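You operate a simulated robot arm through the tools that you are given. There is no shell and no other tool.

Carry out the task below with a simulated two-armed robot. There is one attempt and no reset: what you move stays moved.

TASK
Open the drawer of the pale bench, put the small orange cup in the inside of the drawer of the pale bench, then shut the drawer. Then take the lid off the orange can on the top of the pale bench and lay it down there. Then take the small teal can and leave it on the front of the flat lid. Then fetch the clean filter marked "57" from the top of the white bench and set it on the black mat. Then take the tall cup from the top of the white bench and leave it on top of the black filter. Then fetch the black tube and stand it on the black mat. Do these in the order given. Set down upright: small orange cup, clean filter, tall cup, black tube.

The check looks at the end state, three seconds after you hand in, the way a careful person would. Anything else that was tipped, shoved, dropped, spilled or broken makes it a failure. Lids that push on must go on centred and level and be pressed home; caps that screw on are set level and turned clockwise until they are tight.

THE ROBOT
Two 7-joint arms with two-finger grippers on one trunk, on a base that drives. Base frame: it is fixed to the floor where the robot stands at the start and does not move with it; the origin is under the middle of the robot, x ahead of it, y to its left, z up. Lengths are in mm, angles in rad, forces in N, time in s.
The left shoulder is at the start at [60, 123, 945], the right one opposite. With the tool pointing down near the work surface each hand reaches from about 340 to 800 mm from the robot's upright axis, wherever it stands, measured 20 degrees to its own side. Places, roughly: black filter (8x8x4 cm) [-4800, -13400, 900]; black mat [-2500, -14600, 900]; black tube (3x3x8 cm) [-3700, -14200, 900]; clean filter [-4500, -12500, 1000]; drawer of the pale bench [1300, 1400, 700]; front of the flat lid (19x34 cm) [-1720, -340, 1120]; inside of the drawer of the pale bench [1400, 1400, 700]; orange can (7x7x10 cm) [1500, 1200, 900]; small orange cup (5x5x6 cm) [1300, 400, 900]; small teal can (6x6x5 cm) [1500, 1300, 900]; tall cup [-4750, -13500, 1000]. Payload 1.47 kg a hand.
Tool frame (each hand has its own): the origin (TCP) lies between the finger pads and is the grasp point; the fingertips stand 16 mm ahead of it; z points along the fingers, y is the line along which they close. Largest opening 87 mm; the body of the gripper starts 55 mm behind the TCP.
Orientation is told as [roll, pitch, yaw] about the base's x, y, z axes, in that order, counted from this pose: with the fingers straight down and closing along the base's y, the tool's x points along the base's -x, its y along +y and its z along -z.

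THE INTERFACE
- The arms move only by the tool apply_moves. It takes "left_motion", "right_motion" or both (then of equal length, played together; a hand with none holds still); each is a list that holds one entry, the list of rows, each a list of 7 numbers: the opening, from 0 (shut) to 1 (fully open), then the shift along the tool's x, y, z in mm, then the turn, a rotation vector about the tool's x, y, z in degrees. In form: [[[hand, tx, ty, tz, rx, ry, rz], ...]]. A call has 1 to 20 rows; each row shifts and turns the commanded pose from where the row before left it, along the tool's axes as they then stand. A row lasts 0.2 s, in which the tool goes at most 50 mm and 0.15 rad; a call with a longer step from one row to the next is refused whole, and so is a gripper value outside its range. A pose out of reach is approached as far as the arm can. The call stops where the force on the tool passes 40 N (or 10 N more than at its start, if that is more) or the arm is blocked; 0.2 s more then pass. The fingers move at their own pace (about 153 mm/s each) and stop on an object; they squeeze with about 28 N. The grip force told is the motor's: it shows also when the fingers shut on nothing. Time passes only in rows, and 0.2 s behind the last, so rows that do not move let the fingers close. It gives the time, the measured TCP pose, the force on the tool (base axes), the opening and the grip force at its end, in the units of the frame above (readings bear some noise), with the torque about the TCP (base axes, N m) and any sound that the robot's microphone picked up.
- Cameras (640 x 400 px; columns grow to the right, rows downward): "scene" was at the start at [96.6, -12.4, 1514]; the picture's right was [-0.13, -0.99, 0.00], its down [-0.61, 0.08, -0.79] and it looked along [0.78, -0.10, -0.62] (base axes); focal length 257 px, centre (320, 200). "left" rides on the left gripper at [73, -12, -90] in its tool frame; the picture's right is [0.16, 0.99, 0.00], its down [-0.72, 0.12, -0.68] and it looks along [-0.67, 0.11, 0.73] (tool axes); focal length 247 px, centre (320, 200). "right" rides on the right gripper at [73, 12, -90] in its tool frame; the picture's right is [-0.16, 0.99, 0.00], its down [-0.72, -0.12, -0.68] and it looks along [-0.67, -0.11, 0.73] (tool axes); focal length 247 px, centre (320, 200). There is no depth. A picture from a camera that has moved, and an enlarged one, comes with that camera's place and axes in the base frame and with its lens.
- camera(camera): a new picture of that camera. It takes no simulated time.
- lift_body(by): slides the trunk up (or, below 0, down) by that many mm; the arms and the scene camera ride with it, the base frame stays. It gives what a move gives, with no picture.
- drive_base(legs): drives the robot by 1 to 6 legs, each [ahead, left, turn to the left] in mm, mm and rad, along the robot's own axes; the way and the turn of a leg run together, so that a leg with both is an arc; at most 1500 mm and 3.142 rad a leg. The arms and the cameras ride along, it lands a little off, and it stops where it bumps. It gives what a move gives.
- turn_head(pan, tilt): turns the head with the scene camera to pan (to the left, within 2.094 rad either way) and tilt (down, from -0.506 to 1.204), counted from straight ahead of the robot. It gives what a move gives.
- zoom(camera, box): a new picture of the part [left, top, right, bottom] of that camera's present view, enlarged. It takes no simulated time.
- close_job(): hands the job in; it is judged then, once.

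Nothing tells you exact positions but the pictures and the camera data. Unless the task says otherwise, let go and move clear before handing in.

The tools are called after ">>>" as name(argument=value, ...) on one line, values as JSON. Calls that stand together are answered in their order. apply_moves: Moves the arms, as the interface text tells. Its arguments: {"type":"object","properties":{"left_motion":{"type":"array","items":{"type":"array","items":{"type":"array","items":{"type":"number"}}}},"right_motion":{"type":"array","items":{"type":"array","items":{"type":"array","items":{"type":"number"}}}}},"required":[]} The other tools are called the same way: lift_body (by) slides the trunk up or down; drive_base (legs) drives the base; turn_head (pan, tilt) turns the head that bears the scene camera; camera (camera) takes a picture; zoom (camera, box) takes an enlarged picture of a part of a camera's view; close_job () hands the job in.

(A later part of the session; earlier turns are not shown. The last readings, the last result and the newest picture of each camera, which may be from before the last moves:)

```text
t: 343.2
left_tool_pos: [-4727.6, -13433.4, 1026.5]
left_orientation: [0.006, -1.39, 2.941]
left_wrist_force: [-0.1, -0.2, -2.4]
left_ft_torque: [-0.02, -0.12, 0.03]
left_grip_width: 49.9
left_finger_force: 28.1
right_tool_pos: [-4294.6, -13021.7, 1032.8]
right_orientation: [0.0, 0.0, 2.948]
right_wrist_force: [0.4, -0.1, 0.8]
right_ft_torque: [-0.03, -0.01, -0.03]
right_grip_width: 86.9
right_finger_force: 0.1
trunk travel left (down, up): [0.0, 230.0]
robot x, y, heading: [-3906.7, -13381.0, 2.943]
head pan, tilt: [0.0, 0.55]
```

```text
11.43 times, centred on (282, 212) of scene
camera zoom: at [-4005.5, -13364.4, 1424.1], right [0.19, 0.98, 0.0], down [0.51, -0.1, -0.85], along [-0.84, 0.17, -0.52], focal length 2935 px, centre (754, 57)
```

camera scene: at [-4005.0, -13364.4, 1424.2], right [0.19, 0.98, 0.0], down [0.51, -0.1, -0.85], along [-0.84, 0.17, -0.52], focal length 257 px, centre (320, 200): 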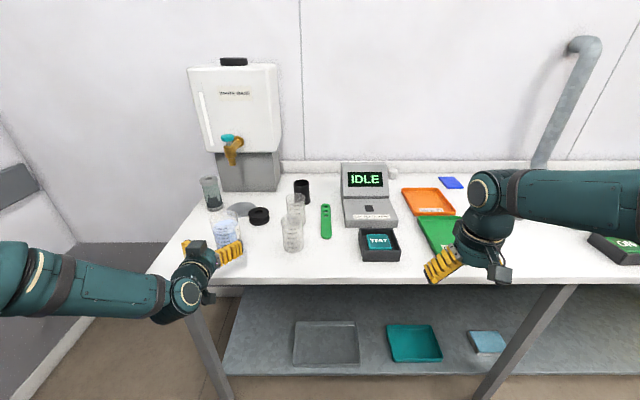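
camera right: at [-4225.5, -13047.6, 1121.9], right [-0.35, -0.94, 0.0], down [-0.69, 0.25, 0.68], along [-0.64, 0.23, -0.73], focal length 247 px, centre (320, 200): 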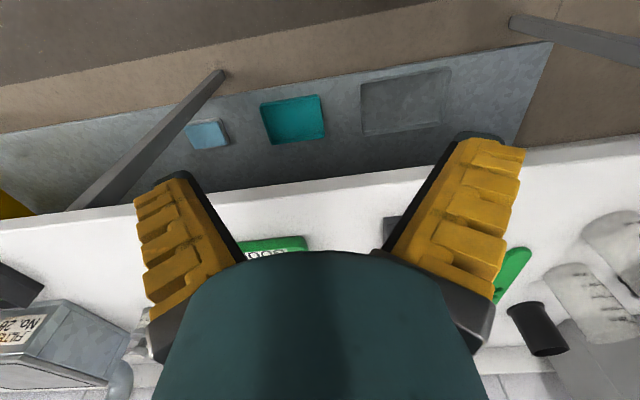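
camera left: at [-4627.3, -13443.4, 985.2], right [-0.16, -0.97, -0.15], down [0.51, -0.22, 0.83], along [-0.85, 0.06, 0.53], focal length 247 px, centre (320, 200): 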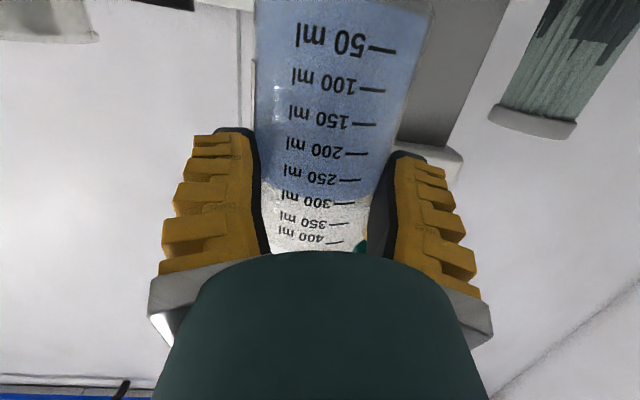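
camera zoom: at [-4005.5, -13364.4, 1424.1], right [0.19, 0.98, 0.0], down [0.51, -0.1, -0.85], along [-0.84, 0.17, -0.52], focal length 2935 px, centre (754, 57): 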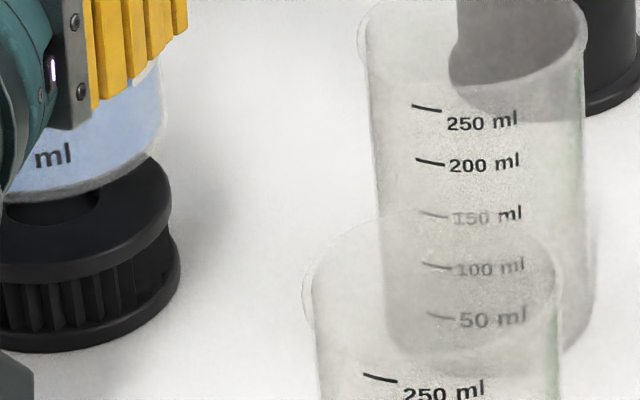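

The cup base and filter top line up sideways; the cup is about 5 mm short in depth. I correct 4 mm forward and lower in small steps.

>>> apply_moves(left_motion=[[[0.1, -0.36, 0, 1.97, 0, 0, 0], [0.1, -0.36, 0, 1.97, 0, 0, 0], [0.1, 2.95, 0, 0.54, 0, 0, 0], [0.1, 2.95, 0, 0.54, 0, 0, 0], [0.1, 2.95, 0, 0.54, 0, 0, 0], [0.1, 0, 0, 0, 0, 0, 0]]])

>>> apply_moves(left_motion=[[[0.1, 1.97, 0, 0.36, 0, 0, 0], [0.1, 1.97, 0, 0.36, 0, 0, 0], [0.1, 0, 0, 0, 0, 0, 0]]])

>>> zoom(camera="scene", box=[262, 195, 302, 230])

```text
t: 344.6
left_tool_pos: [-4734.4, -13432.0, 1018.0]
left_orientation: [0.004, -1.39, 2.942]
left_wrist_force: [0.8, -0.3, -3.1]
left_ft_torque: [0.0, -0.07, 0.03]
left_grip_width: 49.7
left_finger_force: 27.9
right_tool_pos: [-4295.1, -13021.8, 1032.4]
right_orientation: [0.0, 0.001, 2.949]
right_wrist_force: [0.0, -0.4, -0.3]
right_ft_torque: [0.03, -0.04, 0.03]
right_grip_width: 86.9
right_finger_force: 0.0
trunk travel left (down, up): [0.0, 230.0]
robot x, y, heading: [-3908.7, -13380.0, 2.948]
head pan, tilt: [0.0, 0.55]
```

```text
t: 345.4
left_tool_pos: [-4733.0, -13432.2, 1014.7]
left_orientation: [0.005, -1.39, 2.942]
left_wrist_force: [-0.2, -0.6, -3.3]
left_ft_torque: [0.0, -0.09, -0.01]
left_grip_width: 49.4
left_finger_force: 27.9
right_tool_pos: [-4294.8, -13022.1, 1033.5]
right_orientation: [0.0, 0.0, 2.949]
right_wrist_force: [0.2, 1.4, 0.4]
right_ft_torque: [0.01, 0.04, 0.01]
right_grip_width: 86.9
right_finger_force: 0.1
trunk travel left (down, up): [0.0, 230.0]
robot x, y, heading: [-3908.9, -13384.0, 2.946]
head pan, tilt: [0.0, 0.55]
```

```text
11.43 times, centred on (282, 212) of scene
camera zoom: at [-4005.6, -13364.3, 1424.1], right [0.19, 0.98, 0.0], down [0.51, -0.1, -0.85], along [-0.84, 0.17, -0.52], focal length 2935 px, centre (754, 57)
```

zoom: 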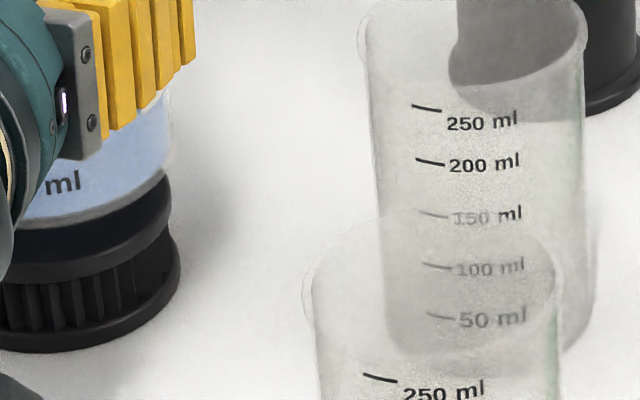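

Nearly there and well centred. I continue in 2 mm steps until the filter takes the weight.

>>> apply_moves(left_motion=[[[0.1, 1.48, 0, 0.27, 0, 0, 0], [0.1, 1.48, 0, 0.27, 0, 0, 0], [0.1, 0, 0, 0, 0, 0, 0]]])

>>> apply_moves(left_motion=[[[0.1, 1.48, 0, 0.27, 0, 0, 0], [0.1, 0.98, 0, 0.18, 0, 0, 0], [0.1, 0, 0, 0, 0, 0, 0]]])

>>> apply_moves(left_motion=[[[0.1, 0.98, 0, 0.18, 0, 0, 0], [0.1, 0.98, 0, 0.18, 0, 0, 0], [0.1, 0, 0, 0, 0, 0, 0]]])

>>> zoom(camera="scene", box=[262, 195, 302, 230])

```text
t: 346.2
left_tool_pos: [-4732.5, -13432.6, 1011.7]
left_orientation: [0.007, -1.389, 2.939]
left_wrist_force: [0.3, -1.4, -3.5]
left_ft_torque: [0.0, -0.08, 0.0]
left_grip_width: 49.1
left_finger_force: 28.4
right_tool_pos: [-4294.6, -13021.7, 1033.6]
right_orientation: [-0.001, 0.001, 2.947]
right_wrist_force: [1.0, 0.1, 0.2]
right_ft_torque: [-0.01, 0.0, 0.01]
right_grip_width: 87.0
right_finger_force: 0.1
trunk travel left (down, up): [0.0, 230.0]
robot x, y, heading: [-3910.3, -13383.9, 2.946]
head pan, tilt: [0.0, 0.55]
```

```text
t: 347.0
left_tool_pos: [-4733.6, -13433.1, 1010.2]
left_orientation: [0.007, -1.389, 2.941]
left_wrist_force: [0.0, 0.2, -3.3]
left_ft_torque: [-0.04, -0.09, 0.0]
left_grip_width: 49.5
left_finger_force: 28.1
right_tool_pos: [-4295.6, -13021.6, 1032.2]
right_orientation: [-0.002, -0.001, 2.948]
right_wrist_force: [-0.6, 1.0, -0.3]
right_ft_torque: [0.02, 0.0, 0.02]
right_grip_width: 86.8
right_finger_force: 0.1
trunk travel left (down, up): [0.0, 230.0]
robot x, y, heading: [-3911.3, -13384.3, 2.942]
head pan, tilt: [0.0, 0.55]
```

```text
t: 347.8
left_tool_pos: [-4734.1, -13432.6, 1006.3]
left_orientation: [0.007, -1.392, 2.941]
left_wrist_force: [0.0, -0.1, -3.5]
left_ft_torque: [-0.04, -0.07, 0.01]
left_grip_width: 49.4
left_finger_force: 27.9
right_tool_pos: [-4295.1, -13021.4, 1033.1]
right_orientation: [0.0, 0.0, 2.948]
right_wrist_force: [0.5, -1.1, -0.2]
right_ft_torque: [0.01, -0.02, 0.03]
right_grip_width: 87.0
right_finger_force: 0.1
trunk travel left (down, up): [0.0, 230.0]
robot x, y, heading: [-3909.7, -13380.1, 2.947]
head pan, tilt: [0.0, 0.55]
```

```text
11.43 times, centred on (282, 212) of scene
camera zoom: at [-4005.6, -13364.3, 1424.1], right [0.19, 0.98, 0.0], down [0.51, -0.1, -0.85], along [-0.84, 0.17, -0.52], focal length 2935 px, centre (754, 57)
```

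zoom: 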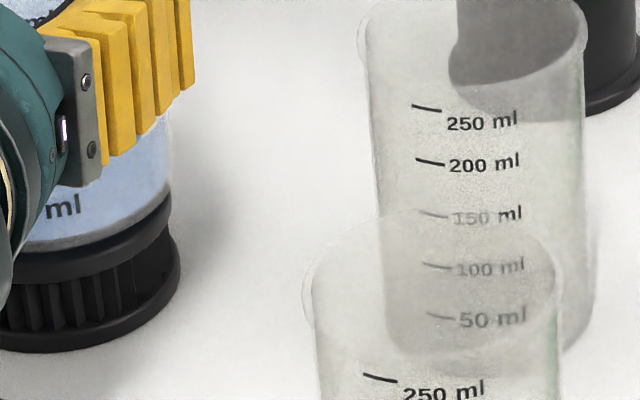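

Only a millimetre or two left. I continue.

>>> apply_moves(left_motion=[[[0.1, 0.98, 0, 0.18, 0, 0, 0], [0.1, 0.98, 0, 0.18, 0, 0, 0], [0.1, 0, 0, 0, 0, 0, 0]]])

>>> apply_moves(left_motion=[[[0.1, 0.98, 0, 0.18, 0, 0, 0], [0.1, 0, 0, 0, 0, 0, 0]]])

>>> apply_moves(left_motion=[[[0.1, 0.98, 0, 0.18, 0, 0, 0], [0.1, 0, 0, 0, 0, 0, 0]]])

>>> zoom(camera="scene", box=[262, 195, 302, 230])

```text
t: 348.6
left_tool_pos: [-4732.9, -13432.8, 1005.9]
left_orientation: [0.006, -1.392, 2.941]
left_wrist_force: [0.2, -0.9, -0.2]
left_ft_torque: [-0.03, 0.06, 0.03]
left_grip_width: 49.2
left_finger_force: 27.4
right_tool_pos: [-4294.5, -13021.8, 1032.5]
right_orientation: [0.001, 0.0, 2.948]
right_wrist_force: [0.1, -1.1, -0.2]
right_ft_torque: [0.0, -0.03, 0.02]
right_grip_width: 86.9
right_finger_force: 0.1
trunk travel left (down, up): [0.0, 230.0]
robot x, y, heading: [-3909.7, -13382.6, 2.946]
head pan, tilt: [0.0, 0.55]
```

```text
t: 349.2
left_tool_pos: [-4733.2, -13434.1, 1006.1]
left_orientation: [0.007, -1.393, 2.941]
left_wrist_force: [0.0, -0.8, 3.8]
left_ft_torque: [0.0, 0.14, 0.03]
left_grip_width: 49.3
left_finger_force: 27.9
right_tool_pos: [-4294.4, -13022.0, 1033.6]
right_orientation: [0.001, -0.001, 2.95]
right_wrist_force: [0.8, -0.6, -0.6]
right_ft_torque: [0.0, 0.0, -0.02]
right_grip_width: 87.1
right_finger_force: 0.1
trunk travel left (down, up): [0.0, 230.0]
robot x, y, heading: [-3909.1, -13382.6, 2.946]
head pan, tilt: [0.0, 0.55]
```

```text
t: 349.8
left_tool_pos: [-4732.0, -13433.2, 1004.7]
left_orientation: [0.007, -1.393, 2.94]
left_wrist_force: [0.8, -0.4, 8.1]
left_ft_torque: [0.0, 0.19, 0.04]
left_grip_width: 48.9
left_finger_force: 28.1
right_tool_pos: [-4293.2, -13021.9, 1034.0]
right_orientation: [0.0, 0.0, 2.947]
right_wrist_force: [-0.2, 0.4, 0.2]
right_ft_torque: [0.0, -0.01, -0.01]
right_grip_width: 86.8
right_finger_force: 0.0
trunk travel left (down, up): [0.0, 230.0]
robot x, y, heading: [-3904.0, -13381.7, 2.946]
head pan, tilt: [0.0, 0.55]
```

```text
11.43 times, centred on (282, 212) of scene
camera zoom: at [-4004.1, -13364.3, 1424.3], right [0.19, 0.98, 0.0], down [0.51, -0.1, -0.85], along [-0.84, 0.17, -0.52], focal length 2935 px, centre (754, 57)
```

zoom: 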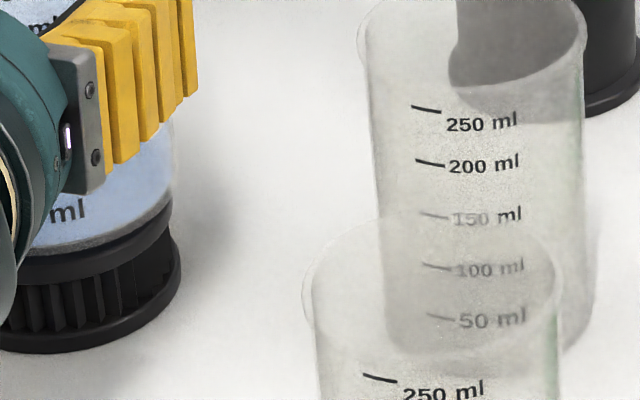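

The filter carries the cup (8 N). I ease up slightly and open the fingers gradually.

>>> apply_moves(left_motion=[[[0.1, -0.8, 0, 0, 0, 0, 0], [0.5, 0, 0, 0, 0, 0, 0], [0.55, 0, 0, 0, 0, 0, 0], [0.58, 0, 0, 0, 0, 0, 0], [0.61, 0, 0, 0, 0, 0, 0], [0.64, 0, 0, 0, 0, 0, 0], [0.67, 0, 0, 0, 0, 0, 0], [0.7, 0, 0, 0, 0, 0, 0], [0.75, 0, 0, 0, 0, 0, 0], [0.8, 0, 0, 0, 0, 0, 0], [0.87, 0, 0, 0, 0, 0, 0], [1, 0, 0, 0, 0, 0, 0], [1, 0, 0, 0, 0, 0, 0]]])

>>> camera(camera="left")

>>> zoom(camera="scene", box=[225, 150, 305, 230])

```text
t: 352.6
left_tool_pos: [-4732.6, -13433.5, 1004.8]
left_orientation: [0.007, -1.389, 2.94]
left_wrist_force: [-0.8, -0.8, 0.4]
left_ft_torque: [0.0, -0.05, -0.02]
left_grip_width: 86.9
left_finger_force: 0.0
right_tool_pos: [-4294.5, -13022.6, 1032.9]
right_orientation: [0.001, 0.0, 2.948]
right_wrist_force: [-0.5, -0.1, -1.2]
right_ft_torque: [0.05, 0.01, 0.02]
right_grip_width: 87.1
right_finger_force: 0.0
trunk travel left (down, up): [0.0, 230.0]
robot x, y, heading: [-3909.4, -13378.7, 2.943]
head pan, tilt: [0.0, 0.55]
```

```text
taken
camera left: at [-4631.2, -13442.0, 948.1], right [-0.16, -0.97, -0.15], down [0.51, -0.22, 0.83], along [-0.85, 0.06, 0.53], focal length 247 px, centre (320, 200)
```

left: 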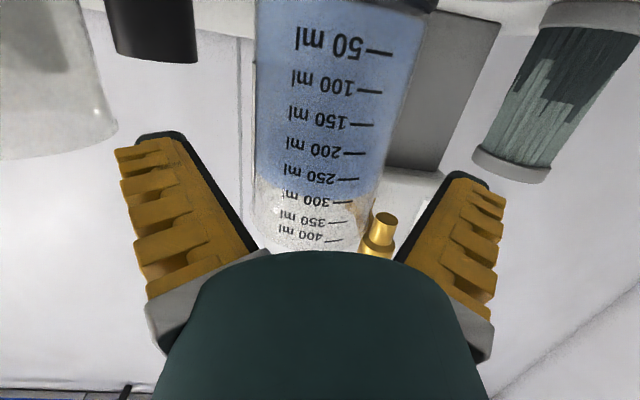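

```text
5.00 times, centred on (265, 190) of scene
camera zoom: at [-4005.2, -13364.3, 1424.1], right [0.19, 0.98, 0.0], down [0.51, -0.1, -0.85], along [-0.84, 0.17, -0.52], focal length 1284 px, centre (595, 250)
```

zoom: 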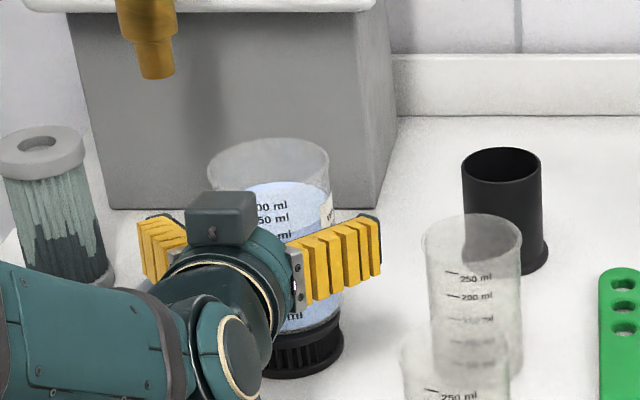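

The cup stands on the filter. I retreat straight back.

>>> apply_moves(left_motion=[[[1, 0.9, 0, -4.9, 0, 0, 0], [1, 1.8, 0, -9.84, 0, 0, 0], [1, 3.6, 0, -19.7, 0, 0, 0], [1, 4.5, 0, -24.6, 0, 0, 0], [1, 5.4, 0, -29.5, 0, 0, 0], [1, 5.4, 0, -29.5, 0, 0, 0], [1, 5.4, 0, -29.5, 0, 0, 0], [1, 5.4, 0, -29.5, 0, 0, 0], [1, 0, 0, 0, 0, 0, 0]]])

>>> zoom(camera="scene", box=[200, 140, 330, 260])

>>> camera(camera="left")

```text
t: 354.6
left_tool_pos: [-4558.5, -13466.6, 1003.9]
left_orientation: [0.007, -1.389, 2.941]
left_wrist_force: [-0.2, 0.0, 0.0]
left_ft_torque: [0.01, 0.01, 0.01]
left_grip_width: 87.0
left_finger_force: 0.0
right_tool_pos: [-4294.9, -13022.6, 1032.7]
right_orientation: [0.0, 0.001, 2.947]
right_wrist_force: [0.4, 0.3, 0.0]
right_ft_torque: [0.0, 0.0, 0.02]
right_grip_width: 86.9
right_finger_force: 0.1
trunk travel left (down, up): [0.0, 230.0]
robot x, y, heading: [-3907.1, -13380.9, 2.948]
head pan, tilt: [0.0, 0.55]
```

```text
3.33 times, centred on (265, 200) of scene
camera zoom: at [-4005.4, -13364.3, 1424.1], right [0.19, 0.98, 0.0], down [0.51, -0.1, -0.85], along [-0.84, 0.17, -0.52], focal length 856 px, centre (503, 200)
```

zoom: 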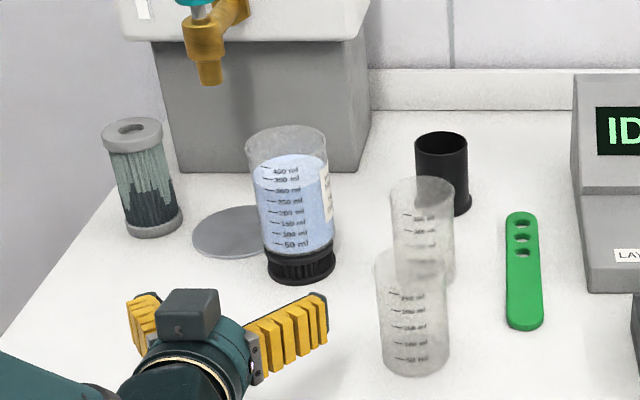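

```text
taken
camera left: at [-4455.8, -13476.2, 947.6], right [-0.16, -0.97, -0.15], down [0.51, -0.22, 0.83], along [-0.85, 0.06, 0.53], focal length 247 px, centre (320, 200)
```

left: 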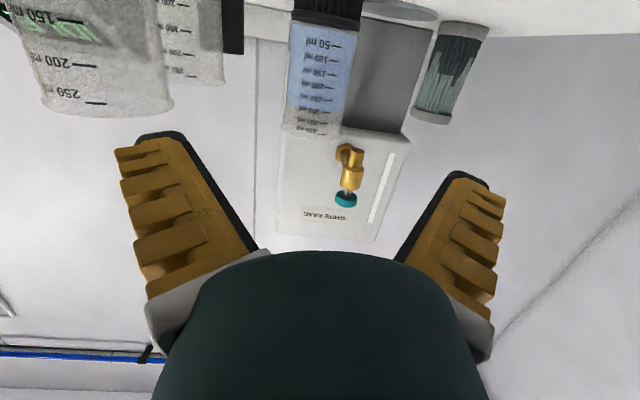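

The tall cup stands upright and centred on the black filter. Now I raise the trunk and turn the left hand back to pointing down.

>>> lift_body(by=100)

>>> apply_moves(left_motion=[[[0.8, 0, 0, 0, 0, 8, 0], [0.8, 0, 0, 0, 0, 8, 0], [0.8, 0, 0, 0, 0, 8, 0], [0.8, 0, 0, 0, 0, 8, 0], [0.8, 0, 0, 0, 0, 8, 0], [0.8, 0, 0, 0, 0, 8, 0], [0.8, 0, 0, 0, 0, 8, 0], [0.8, 0, 0, 0, 0, 8, 0], [0.8, 0, 0, 0, 0, 8, 0], [0.8, 0, 0, 0, 0, 7.6, 0], [0.8, 0, 0, 0, 0, 0, 0]]])

>>> camera(camera="scene")

```text
t: 355.9
left_tool_pos: [-4558.0, -13467.5, 1103.4]
left_orientation: [0.006, -1.39, 2.94]
left_wrist_force: [0.1, -0.4, 0.7]
left_ft_torque: [0.01, -0.01, -0.01]
left_grip_width: 87.1
left_finger_force: 0.3
right_tool_pos: [-4294.3, -13022.3, 1132.1]
right_orientation: [0.002, 0.0, 2.947]
right_wrist_force: [-0.2, 0.2, -0.1]
right_ft_torque: [0.02, 0.02, 0.03]
right_grip_width: 86.9
right_finger_force: 0.1
trunk travel left (down, up): [-100.0, 130.0]
robot x, y, heading: [-3910.6, -13383.5, 2.947]
head pan, tilt: [0.0, 0.55]
```

```text
t: 358.4
left_tool_pos: [-4556.4, -13468.2, 1104.7]
left_orientation: [0.002, 0.0, 2.948]
left_wrist_force: [-0.5, 0.9, 0.8]
left_ft_torque: [-0.04, -0.01, 0.0]
left_grip_width: 73.4
left_finger_force: 2.7
right_tool_pos: [-4293.3, -13021.1, 1133.6]
right_orientation: [-0.002, -0.001, 2.948]
right_wrist_force: [0.1, 0.4, 0.1]
right_ft_torque: [0.04, -0.02, 0.01]
right_grip_width: 87.0
right_finger_force: 0.1
trunk travel left (down, up): [-100.0, 130.0]
robot x, y, heading: [-3906.9, -13382.1, 2.945]
head pan, tilt: [0.0, 0.55]
```

```text
taken
camera scene: at [-4004.6, -13364.2, 1524.2], right [0.19, 0.98, 0.0], down [0.51, -0.1, -0.85], along [-0.84, 0.17, -0.52], focal length 257 px, centre (320, 200)
```

scene: 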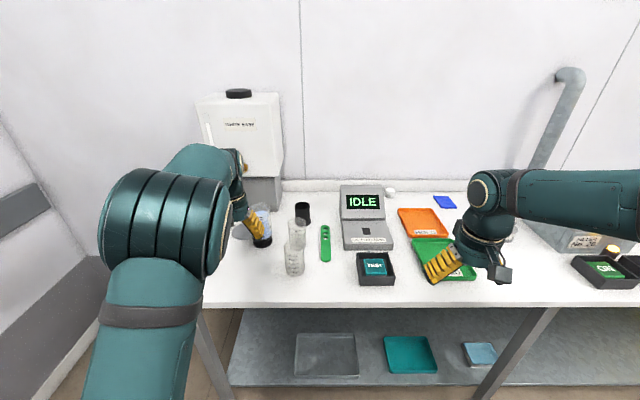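

The hand points down again. I raise and retract it, then back off and turn to the end bench for the black tube.

>>> apply_moves(left_motion=[[[0.8, 0, 0, -30, 0, 0, 0], [0.8, 40, 0, 0, 0, 0, 0], [0.8, 45, 0, 0, 0, 0, 0], [0.8, 45, 0, 0, 0, 0, 0], [0.8, 45, 0, 0, 0, 0, 0], [0.8, 0, 0, 0, 0, 0, 0]]])

>>> drive_base(legs=[[-280, 0, 0]])

>>> camera(camera="scene")

```text
t: 359.8
left_tool_pos: [-4387.3, -13502.3, 1133.3]
left_orientation: [0.002, 0.0, 2.946]
left_wrist_force: [-0.5, 0.2, 0.1]
left_ft_torque: [0.0, -0.03, -0.04]
left_grip_width: 72.8
left_finger_force: 2.7
right_tool_pos: [-4294.9, -13020.7, 1132.2]
right_orientation: [0.001, -0.001, 2.949]
right_wrist_force: [-0.1, -0.4, 0.4]
right_ft_torque: [-0.03, -0.06, 0.0]
right_grip_width: 87.0
right_finger_force: 0.1
trunk travel left (down, up): [-100.0, 130.0]
robot x, y, heading: [-3907.3, -13381.9, 2.945]
head pan, tilt: [0.0, 0.55]
```

```text
t: 361.7
left_tool_pos: [-4117.5, -13555.1, 1135.1]
left_orientation: [0.001, -0.003, 2.949]
left_wrist_force: [0.5, -0.3, 0.3]
left_ft_torque: [-0.02, 0.02, 0.01]
left_grip_width: 72.9
left_finger_force: 2.7
right_tool_pos: [-4025.9, -13076.5, 1133.7]
right_orientation: [0.0, 0.0, 2.952]
right_wrist_force: [-0.2, 0.2, 0.8]
right_ft_torque: [0.0, 0.04, 0.0]
right_grip_width: 86.9
right_finger_force: 0.0
trunk travel left (down, up): [-100.0, 130.0]
robot x, y, heading: [-3638.9, -13437.8, 2.951]
head pan, tilt: [0.0, 0.55]
```

```text
taken
camera scene: at [-3735.9, -13417.4, 1524.2], right [0.19, 0.98, 0.0], down [0.51, -0.1, -0.85], along [-0.84, 0.16, -0.52], focal length 257 px, centre (320, 200)
```

scene: 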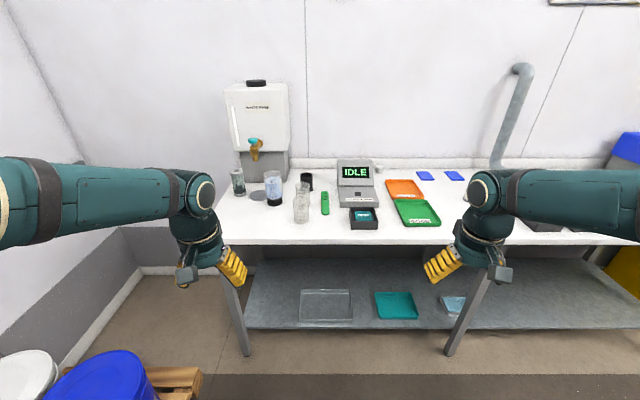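

I turn left toward the end bench and approach the black tube.

>>> drive_base(legs=[[0, 0, 1.56], [0, -90, 0]])

>>> turn_head(pan=0.1, tilt=0.6)

>>> camera(camera="scene")

```text
t: 366.9
left_tool_pos: [-3611.8, -13895.3, 1133.6]
left_orientation: [0.003, 0.0, -1.767]
left_wrist_force: [-0.7, -0.2, -0.1]
left_ft_torque: [0.02, -0.01, 0.02]
left_grip_width: 73.0
left_finger_force: 2.2
right_tool_pos: [-4090.0, -13803.0, 1132.7]
right_orientation: [0.0, 0.0, -1.765]
right_wrist_force: [-0.3, 0.4, 0.9]
right_ft_torque: [-0.02, -0.01, 0.02]
right_grip_width: 86.6
right_finger_force: 0.1
trunk travel left (down, up): [-100.0, 130.0]
robot x, y, heading: [-3728.5, -13420.8, -1.764]
head pan, tilt: [0.0, 0.55]
```

```text
t: 367.6
left_tool_pos: [-3610.5, -13895.8, 1134.0]
left_orientation: [0.003, -0.001, -1.767]
left_wrist_force: [0.1, 0.6, -0.3]
left_ft_torque: [0.07, 0.02, 0.04]
left_grip_width: 73.0
left_finger_force: 2.4
right_tool_pos: [-4090.8, -13803.4, 1133.9]
right_orientation: [-0.001, -0.001, -1.764]
right_wrist_force: [0.5, -0.3, -0.6]
right_ft_torque: [0.02, 0.01, -0.03]
right_grip_width: 86.8
right_finger_force: 0.0
trunk travel left (down, up): [-100.0, 130.0]
robot x, y, heading: [-3728.9, -13418.2, -1.764]
head pan, tilt: [0.099, 0.6]
```

```text
taken
camera scene: at [-3737.6, -13516.5, 1519.6], right [-1.0, 0.1, 0.0], down [0.05, 0.56, -0.83], along [-0.08, -0.82, -0.56], focal length 257 px, centre (320, 200)
```

scene: 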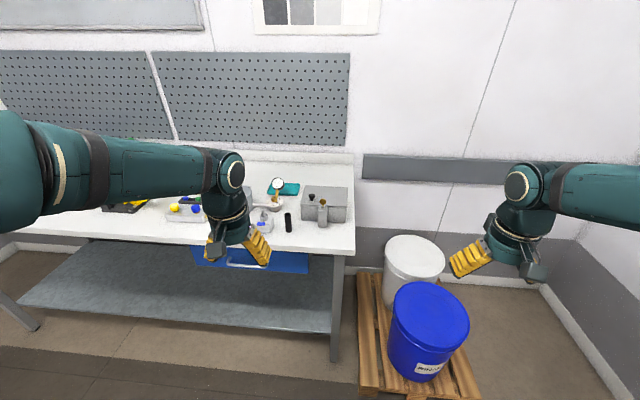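

>>> zoom(camera="scene", box=[200, 165, 360, 265])

>>> camera(camera="left")

```text
4.00 times, centred on (280, 215) of scene
camera zoom: at [-3737.6, -13516.5, 1519.6], right [-1.0, 0.1, 0.0], down [0.05, 0.56, -0.83], along [-0.08, -0.82, -0.56], focal length 1027 px, centre (480, 140)
```

zoom: 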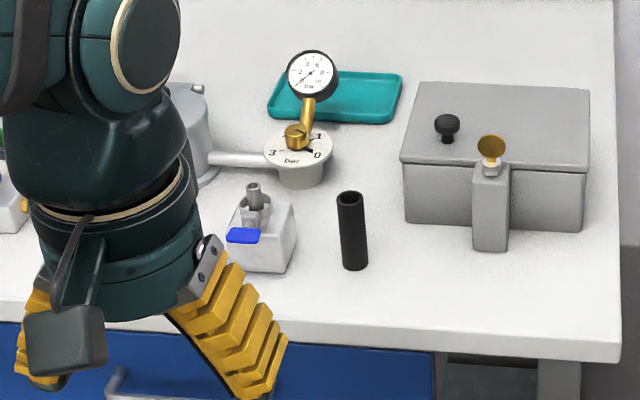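

```text
taken
camera left: at [-3607.7, -13822.6, 1222.4], right [1.0, -0.04, 0.0], down [-0.03, -0.73, 0.68], along [-0.02, -0.68, -0.73], focal length 247 px, centre (320, 200)
```

left: 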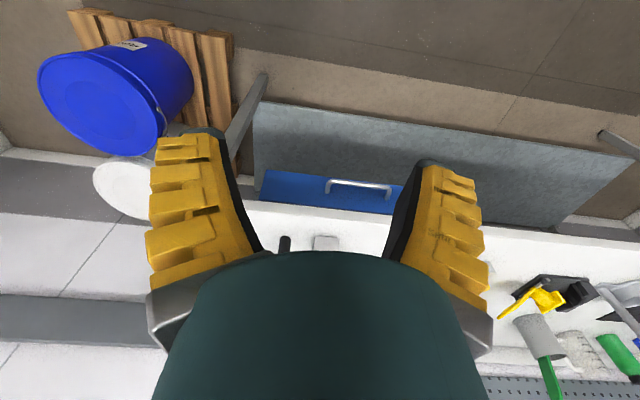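

The black tube stands near [-3690, -14238], top about z = 971, with a white valve block on its left. I drive 140 mm closer and bring the left hand over it.

>>> drive_base(legs=[[140, 0, 0]])

>>> camera(camera="left")

```text
t: 368.9
left_tool_pos: [-3637.9, -14031.8, 1133.1]
left_orientation: [0.001, 0.0, -1.766]
left_wrist_force: [-1.0, -0.6, -1.2]
left_ft_torque: [0.02, -0.03, -0.02]
left_grip_width: 73.1
left_finger_force: 2.3
right_tool_pos: [-4116.2, -13940.3, 1132.3]
right_orientation: [0.001, 0.001, -1.766]
right_wrist_force: [0.0, -0.9, -0.6]
right_ft_torque: [0.02, -0.02, 0.01]
right_grip_width: 86.7
right_finger_force: 0.1
trunk travel left (down, up): [-100.0, 130.0]
robot x, y, heading: [-3755.1, -13552.0, -1.768]
head pan, tilt: [0.099, 0.6]
```

```text
taken
camera left: at [-3635.0, -13959.0, 1221.9], right [1.0, -0.04, 0.0], down [-0.03, -0.73, 0.68], along [-0.02, -0.68, -0.73], focal length 247 px, centre (320, 200)
```

left: 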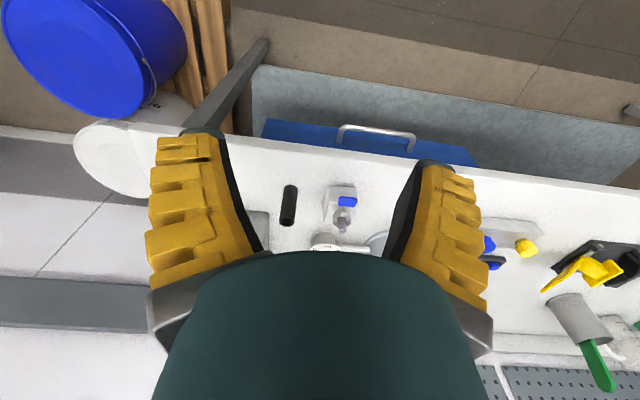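

I move over the tube and go partway down, fingers half open to clear the valve block.

>>> apply_moves(left_motion=[[[0.55, -42, -2.4, 0, 0, 0, 0], [0.55, -42, -2.4, 0, 0, 0, 0], [0.55, -42, -2.4, 0, 0, 0, 0], [0.55, -42, -2.4, 0, 0, 0, 0], [0.55, -41.5, -2.6, 0, 0, 0, 0], [0.55, 0, 0, 30, 0, 0, 0], [0.55, 0, 0, 30, 0, 0, 0], [0.55, 0, 0, 0, 0, 0, 0]]])

>>> camera(camera="left")

>>> camera(camera="scene")

```text
t: 370.7
left_tool_pos: [-3692.0, -14236.5, 1074.0]
left_orientation: [-0.002, -0.002, -1.767]
left_wrist_force: [-0.2, 0.2, 0.4]
left_ft_torque: [-0.01, 0.01, 0.01]
left_grip_width: 53.4
left_finger_force: 4.0
right_tool_pos: [-4116.3, -13938.3, 1133.9]
right_orientation: [0.0, 0.001, -1.765]
right_wrist_force: [0.4, -0.8, 0.3]
right_ft_torque: [0.0, -0.01, -0.02]
right_grip_width: 87.0
right_finger_force: 0.1
trunk travel left (down, up): [-100.0, 130.0]
robot x, y, heading: [-3753.8, -13552.2, -1.764]
head pan, tilt: [0.099, 0.6]
```

```text
taken
camera left: at [-3689.3, -14162.6, 1163.0], right [1.0, -0.04, 0.0], down [-0.03, -0.73, 0.68], along [-0.02, -0.68, -0.73], focal length 247 px, centre (320, 200)
```

left: 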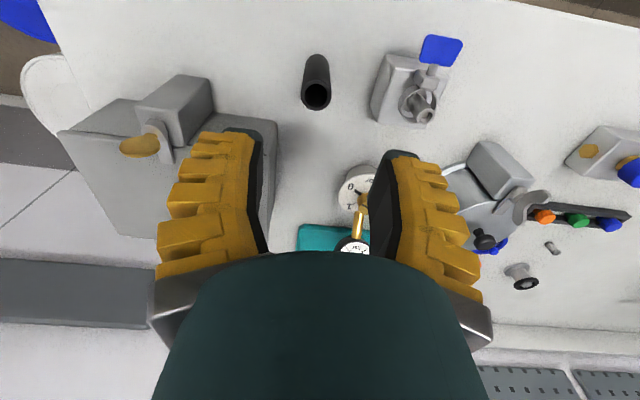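

```text
taken
camera scene: at [-3764.4, -13651.1, 1519.7], right [-1.0, 0.1, 0.0], down [0.05, 0.56, -0.83], along [-0.08, -0.82, -0.56], focal length 257 px, centre (320, 200)
```

scene: 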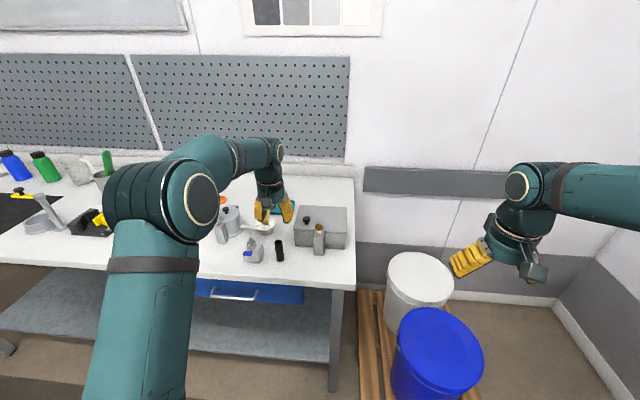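

A pressure gauge stands just behind the tube and might touch my wrist if I go straight down. I tilt the hand 30° so the wrist stays back, then re-check.

>>> apply_moves(left_motion=[[[0.55, 4, -3, 0, 0, -7.5, 0], [0.55, 0, 0, 0, 0, -7.5, 0], [0.55, 0, 0, 0, 0, -7.5, 0], [0.55, 0, 0, 0, 0, -7.5, 0], [0.55, 0, 0, 0, 0, 0, 0]]])

>>> camera(camera="left")

>>> zoom(camera="scene", box=[200, 130, 360, 280])

```text
t: 371.9
left_tool_pos: [-3693.4, -14229.9, 1073.9]
left_orientation: [0.001, -0.524, -1.768]
left_wrist_force: [0.1, -0.6, -0.3]
left_ft_torque: [-0.02, -0.01, -0.01]
left_grip_width: 53.3
left_finger_force: 3.9
right_tool_pos: [-4115.5, -13939.1, 1132.5]
right_orientation: [0.001, 0.0, -1.765]
right_wrist_force: [1.2, 0.6, 0.1]
right_ft_torque: [0.01, 0.01, 0.02]
right_grip_width: 87.0
right_finger_force: 0.1
trunk travel left (down, up): [-100.0, 130.0]
robot x, y, heading: [-3755.8, -13552.3, -1.765]
head pan, tilt: [0.099, 0.6]
```

```text
taken
camera left: at [-3683.2, -14122.3, 1113.8], right [1.0, -0.06, -0.08], down [0.06, -0.3, 0.95], along [-0.08, -0.95, -0.3], focal length 247 px, centre (320, 200)
```

left: 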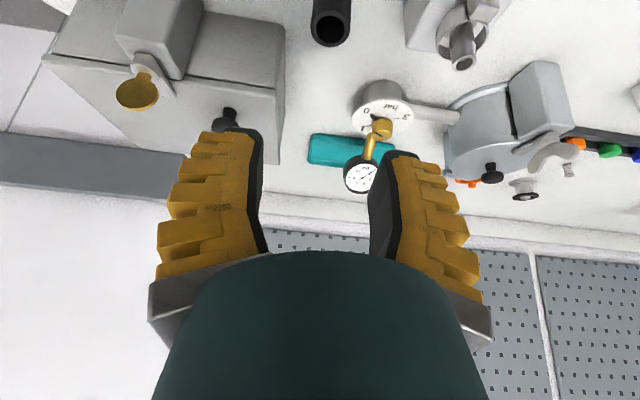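

```text
2.67 times, centred on (280, 205) of scene
camera zoom: at [-3764.5, -13651.8, 1519.6], right [-1.0, 0.1, 0.0], down [0.05, 0.56, -0.82], along [-0.08, -0.82, -0.57], focal length 685 px, centre (427, 187)
```

zoom: 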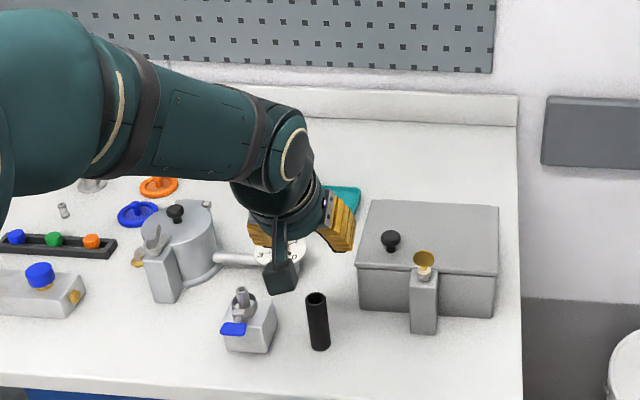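

From this view the gauge is in fact far behind (over 200 mm), so a straight descent is fine. I tilt back and align over the tube.

>>> apply_moves(left_motion=[[[0.55, 0, 0, 0, 0, 7.5, 0], [0.55, 0, 0, 0, 0, 7.5, 0], [0.55, 0, 0, 0, 0, 7.5, 0], [0.55, 0, 0, 0, 0, 7.5, 0], [0.55, 0, 0, 0, 0, 0, 0]]])

>>> camera(camera="left")

```text
t: 373.1
left_tool_pos: [-3691.3, -14228.2, 1073.3]
left_orientation: [0.0, 0.0, -1.766]
left_wrist_force: [0.3, -0.1, -0.2]
left_ft_torque: [0.0, 0.01, 0.0]
left_grip_width: 53.0
left_finger_force: 3.9
right_tool_pos: [-4115.6, -13938.0, 1134.9]
right_orientation: [0.0, -0.001, -1.764]
right_wrist_force: [1.2, -0.8, 0.1]
right_ft_torque: [0.01, 0.0, 0.0]
right_grip_width: 87.0
right_finger_force: 0.0
trunk travel left (down, up): [-100.0, 130.0]
robot x, y, heading: [-3751.9, -13552.5, -1.765]
head pan, tilt: [0.099, 0.6]
```

```text
taken
camera left: at [-3689.2, -14156.6, 1162.6], right [1.0, -0.04, 0.0], down [-0.03, -0.73, 0.68], along [-0.02, -0.68, -0.73], focal length 247 px, centre (320, 200)
```

left: 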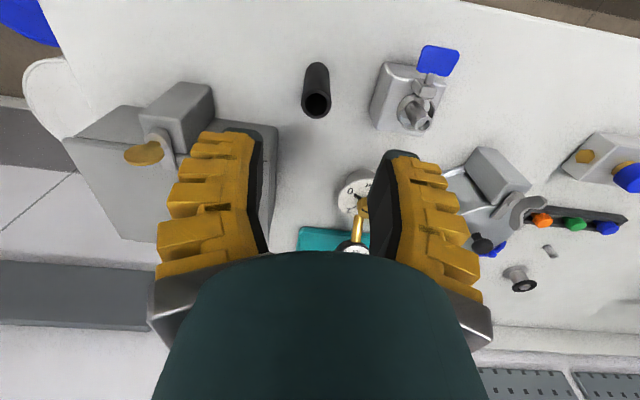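

The tube is 2 mm ahead and 3 mm to the right. I narrow the fingers to clear the valve block and descend.

>>> apply_moves(left_motion=[[[0.42, -2, -3, 0, 0, 0, 0], [0.42, 0, 0, 25, 0, 0, 0], [0.42, 0, 0, 25, 0, 0, 0], [0.42, 0, 0, 20, 0, 0, 0], [0.42, 0, 0, 0, 0, 0, 0]]])

>>> camera(camera="left")

>>> zoom(camera="scene", box=[220, 160, 340, 280])

```text
t: 374.3
left_tool_pos: [-3693.6, -14230.5, 1002.2]
left_orientation: [0.003, -0.002, -1.766]
left_wrist_force: [0.3, 0.4, 0.0]
left_ft_torque: [0.02, 0.0, 0.0]
left_grip_width: 42.4
left_finger_force: 3.9
right_tool_pos: [-4116.4, -13938.3, 1133.6]
right_orientation: [-0.001, 0.0, -1.766]
right_wrist_force: [0.1, 0.3, 0.5]
right_ft_torque: [0.01, 0.02, -0.03]
right_grip_width: 87.2
right_finger_force: 0.0
trunk travel left (down, up): [-100.0, 130.0]
robot x, y, heading: [-3756.2, -13551.7, -1.764]
head pan, tilt: [0.099, 0.6]
```

```text
taken
camera left: at [-3691.0, -14157.6, 1091.9], right [1.0, -0.04, 0.0], down [-0.03, -0.73, 0.68], along [-0.02, -0.68, -0.73], focal length 247 px, centre (320, 200)
```

left: 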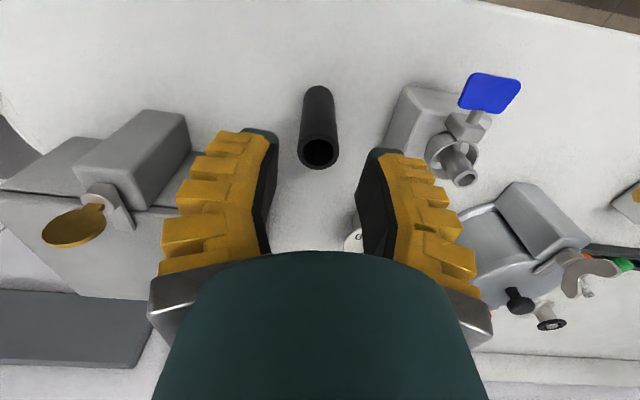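

```text
3.33 times, centred on (280, 220) of scene
camera zoom: at [-3764.5, -13651.4, 1519.6], right [-1.0, 0.1, 0.0], down [0.05, 0.56, -0.83], along [-0.08, -0.82, -0.56], focal length 856 px, centre (453, 133)
```

zoom: 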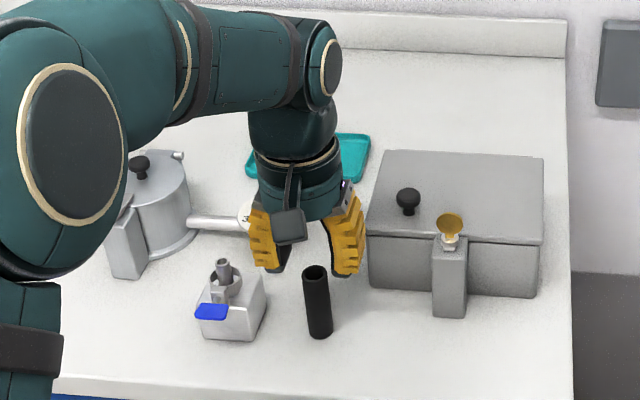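

Aligned. I descend the rest and grip the tube.

>>> apply_moves(left_motion=[[[0.42, 0, -1, 20, 0, 0, 0], [0.42, 0, 0, 20, 0, 0, 0], [0.42, 0, 0, 14, 0, 0, 0], [0.42, 0, 0, 8, 0, 0, 0], [0.42, 0, 0, 0, 0, 0, 0]]])

>>> camera(camera="left")

>>> zoom(camera="scene", box=[220, 160, 340, 280])

```text
t: 375.5
left_tool_pos: [-3696.1, -14231.5, 942.3]
left_orientation: [0.001, -0.001, -1.765]
left_wrist_force: [-0.8, 0.2, 0.3]
left_ft_torque: [-0.01, -0.02, 0.02]
left_grip_width: 42.5
left_finger_force: 4.2
right_tool_pos: [-4115.8, -13937.4, 1133.3]
right_orientation: [-0.001, 0.0, -1.765]
right_wrist_force: [0.0, 0.4, 0.7]
right_ft_torque: [-0.01, -0.01, -0.02]
right_grip_width: 86.8
right_finger_force: 0.0
trunk travel left (down, up): [-100.0, 130.0]
robot x, y, heading: [-3753.6, -13551.4, -1.763]
head pan, tilt: [0.099, 0.6]
```

```text
taken
camera left: at [-3693.4, -14158.0, 1031.3], right [1.0, -0.04, 0.0], down [-0.03, -0.73, 0.68], along [-0.02, -0.68, -0.73], focal length 247 px, centre (320, 200)
```

left: 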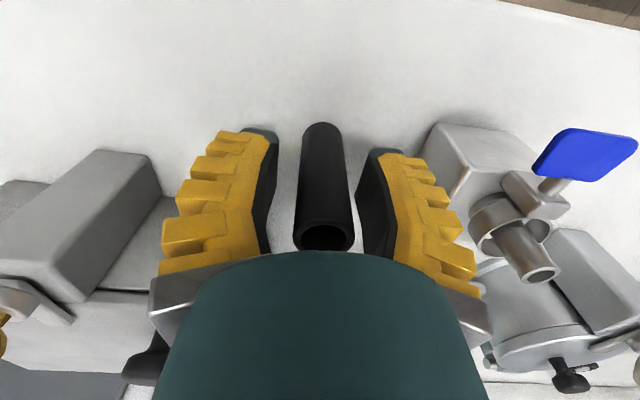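

```text
3.33 times, centred on (280, 220) of scene
camera zoom: at [-3764.6, -13651.5, 1519.6], right [-1.0, 0.1, 0.0], down [0.05, 0.56, -0.83], along [-0.08, -0.82, -0.56], focal length 856 px, centre (453, 133)
```

zoom: 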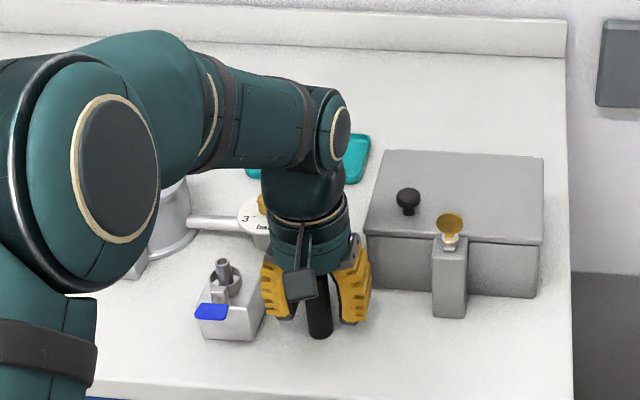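

The tube is centred between the fingers. I close and lift.

>>> apply_moves(left_motion=[[[0.3, 0, 0, 0, 0, 0, 0], [0.1, 0, 0, 0, 0, 0, 0], [0.05, 0, 0, 0, 0, 0, 0], [0.05, 0, 0, 0, 0, 0, 0]]])

>>> apply_moves(left_motion=[[[0.05, 0, 0, -5, 0, 0, 0], [0.05, 0, 0, -15, 0, 0, 0], [0.05, 0, 0, -30, 0, 0, 0], [0.05, 0, 0, -40, 0, 0, 0], [0.05, 0, 0, -40, 0, 0, 0], [0.05, 0, 0, -40, 0, 0, 0], [0.05, 0, 0, -25, 0, 0, 0], [0.05, 0, 0, 0, 0, 0, 0]]])

>>> camera(camera="left")

>>> camera(camera="scene")

```text
t: 376.5
left_tool_pos: [-3695.4, -14231.7, 943.0]
left_orientation: [0.002, -0.004, -1.764]
left_wrist_force: [1.2, 0.1, 2.9]
left_ft_torque: [-0.02, 0.0, 0.01]
left_grip_width: 14.8
left_finger_force: 28.5
right_tool_pos: [-4116.4, -13937.9, 1132.7]
right_orientation: [0.0, 0.0, -1.765]
right_wrist_force: [0.3, -0.7, -0.1]
right_ft_torque: [0.02, -0.01, 0.0]
right_grip_width: 87.0
right_finger_force: 0.1
trunk travel left (down, up): [-100.0, 130.0]
robot x, y, heading: [-3756.5, -13552.8, -1.767]
head pan, tilt: [0.099, 0.6]
```

```text
t: 378.3
left_tool_pos: [-3696.1, -14232.0, 1136.7]
left_orientation: [0.001, -0.001, -1.767]
left_wrist_force: [-0.2, -0.7, -0.3]
left_ft_torque: [0.0, 0.0, 0.0]
left_grip_width: 12.4
left_finger_force: 27.8
right_tool_pos: [-4116.3, -13937.6, 1133.9]
right_orientation: [0.001, 0.001, -1.763]
right_wrist_force: [0.4, 0.3, 0.9]
right_ft_torque: [0.01, 0.03, -0.02]
right_grip_width: 87.2
right_finger_force: 0.0
trunk travel left (down, up): [-100.0, 130.0]
robot x, y, heading: [-3754.9, -13553.3, -1.77]
head pan, tilt: [0.099, 0.6]
```

```text
taken
camera left: at [-3693.6, -14158.8, 1226.5], right [1.0, -0.04, 0.0], down [-0.03, -0.73, 0.68], along [-0.02, -0.68, -0.73], focal length 247 px, centre (320, 200)
```

left: 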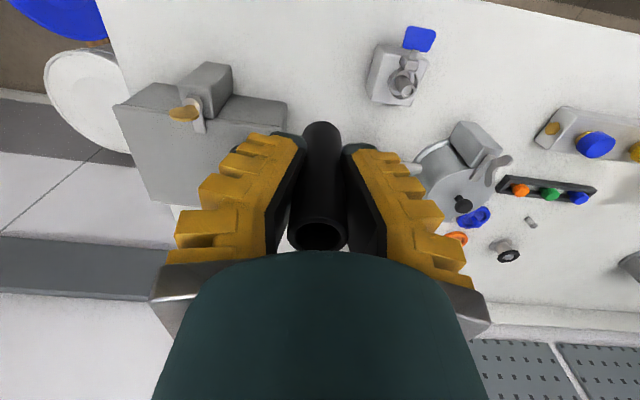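

```text
taken
camera scene: at [-3764.5, -13651.8, 1519.6], right [-1.0, 0.1, 0.0], down [0.05, 0.56, -0.83], along [-0.08, -0.82, -0.57], focal length 257 px, centre (320, 200)
```

scene: 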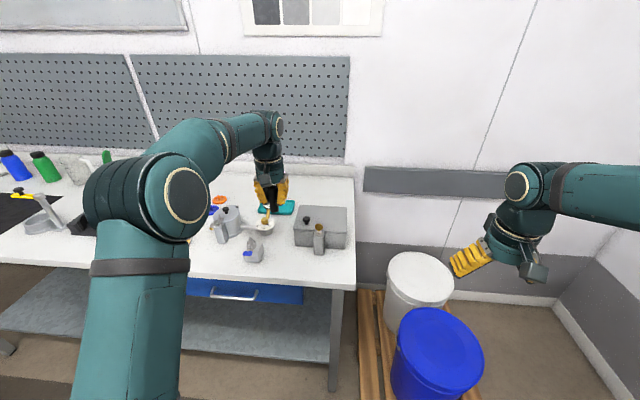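

The tube is gripped and upright. I retract, back off, drive left along the bench to the mat.

>>> apply_moves(left_motion=[[[0.05, 30, 0, 0, 0, 0, 0], [0.05, 45, 0, 0, 0, 0, 0], [0.05, 45, 0, 0, 0, 0, 0], [0.05, 45, 0, 0, 0, 0, 0], [0.05, 45, 0, 0, 0, 0, 0], [0.05, 20, 0, 0, 0, 0, 0], [0.05, 0, 0, 0, 0, 0, 0]]])

>>> drive_base(legs=[[-250, 0, 0], [0, 1190, 0]])

>>> turn_head(pan=0.0, tilt=0.6)

>>> camera(camera="scene")

>>> camera(camera="left")

```text
t: 379.9
left_tool_pos: [-3651.2, -14003.3, 1137.7]
left_orientation: [0.003, -0.002, -1.767]
left_wrist_force: [0.2, 0.2, -0.3]
left_ft_torque: [0.01, 0.01, -0.02]
left_grip_width: 11.1
left_finger_force: 28.2
right_tool_pos: [-4116.2, -13939.0, 1132.3]
right_orientation: [0.0, 0.0, -1.764]
right_wrist_force: [0.6, 0.1, -0.1]
right_ft_torque: [0.01, 0.02, -0.04]
right_grip_width: 87.1
right_finger_force: 0.1
trunk travel left (down, up): [-100.0, 130.0]
robot x, y, heading: [-3755.6, -13548.6, -1.768]
head pan, tilt: [0.099, 0.6]
```

```text
t: 392.1
left_tool_pos: [-2406.6, -13962.3, 1138.1]
left_orientation: [0.002, 0.0, -1.725]
left_wrist_force: [0.6, -0.2, 0.3]
left_ft_torque: [0.0, 0.01, 0.0]
left_grip_width: 8.9
left_finger_force: 28.3
right_tool_pos: [-2874.1, -13913.6, 1133.0]
right_orientation: [0.0, 0.001, -1.721]
right_wrist_force: [-0.2, -0.6, 0.6]
right_ft_torque: [0.01, 0.0, -0.01]
right_grip_width: 86.9
right_finger_force: 0.0
trunk travel left (down, up): [-100.0, 130.0]
robot x, y, heading: [-2530.1, -13513.5, -1.725]
head pan, tilt: [0.099, 0.6]
```

```text
t: 392.8
left_tool_pos: [-2405.4, -13961.6, 1138.1]
left_orientation: [0.001, -0.001, -1.724]
left_wrist_force: [0.3, -0.5, 0.5]
left_ft_torque: [0.02, 0.02, 0.01]
left_grip_width: 9.0
left_finger_force: 28.2
right_tool_pos: [-2874.2, -13914.1, 1133.7]
right_orientation: [-0.001, 0.0, -1.722]
right_wrist_force: [0.2, -0.8, -0.4]
right_ft_torque: [0.01, -0.02, 0.0]
right_grip_width: 87.0
right_finger_force: 0.1
trunk travel left (down, up): [-100.0, 130.0]
robot x, y, heading: [-2532.2, -13514.1, -1.723]
head pan, tilt: [0.0, 0.6]
```

```text
taken
camera scene: at [-2543.2, -13612.9, 1519.6], right [-0.99, 0.15, 0.0], down [0.09, 0.56, -0.83], along [-0.13, -0.82, -0.56], focal length 257 px, centre (320, 200)
```

scene: 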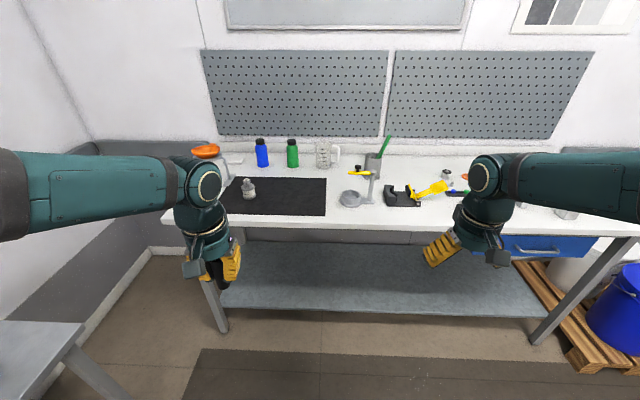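

```text
taken
camera left: at [-2407.2, -13888.5, 1227.1], right [1.0, 0.0, 0.0], down [0.0, -0.73, 0.68], along [0.0, -0.68, -0.73], focal length 247 px, centre (320, 200)
```

left: 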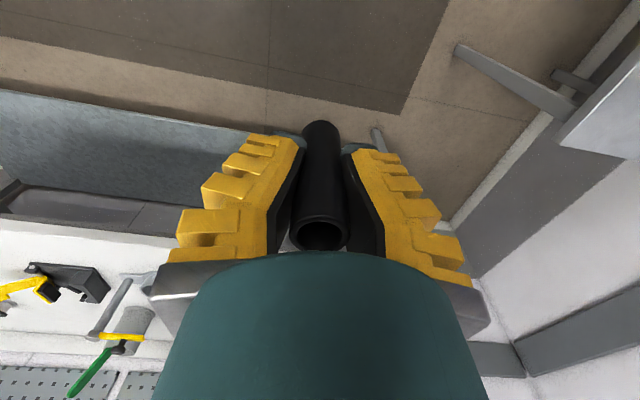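

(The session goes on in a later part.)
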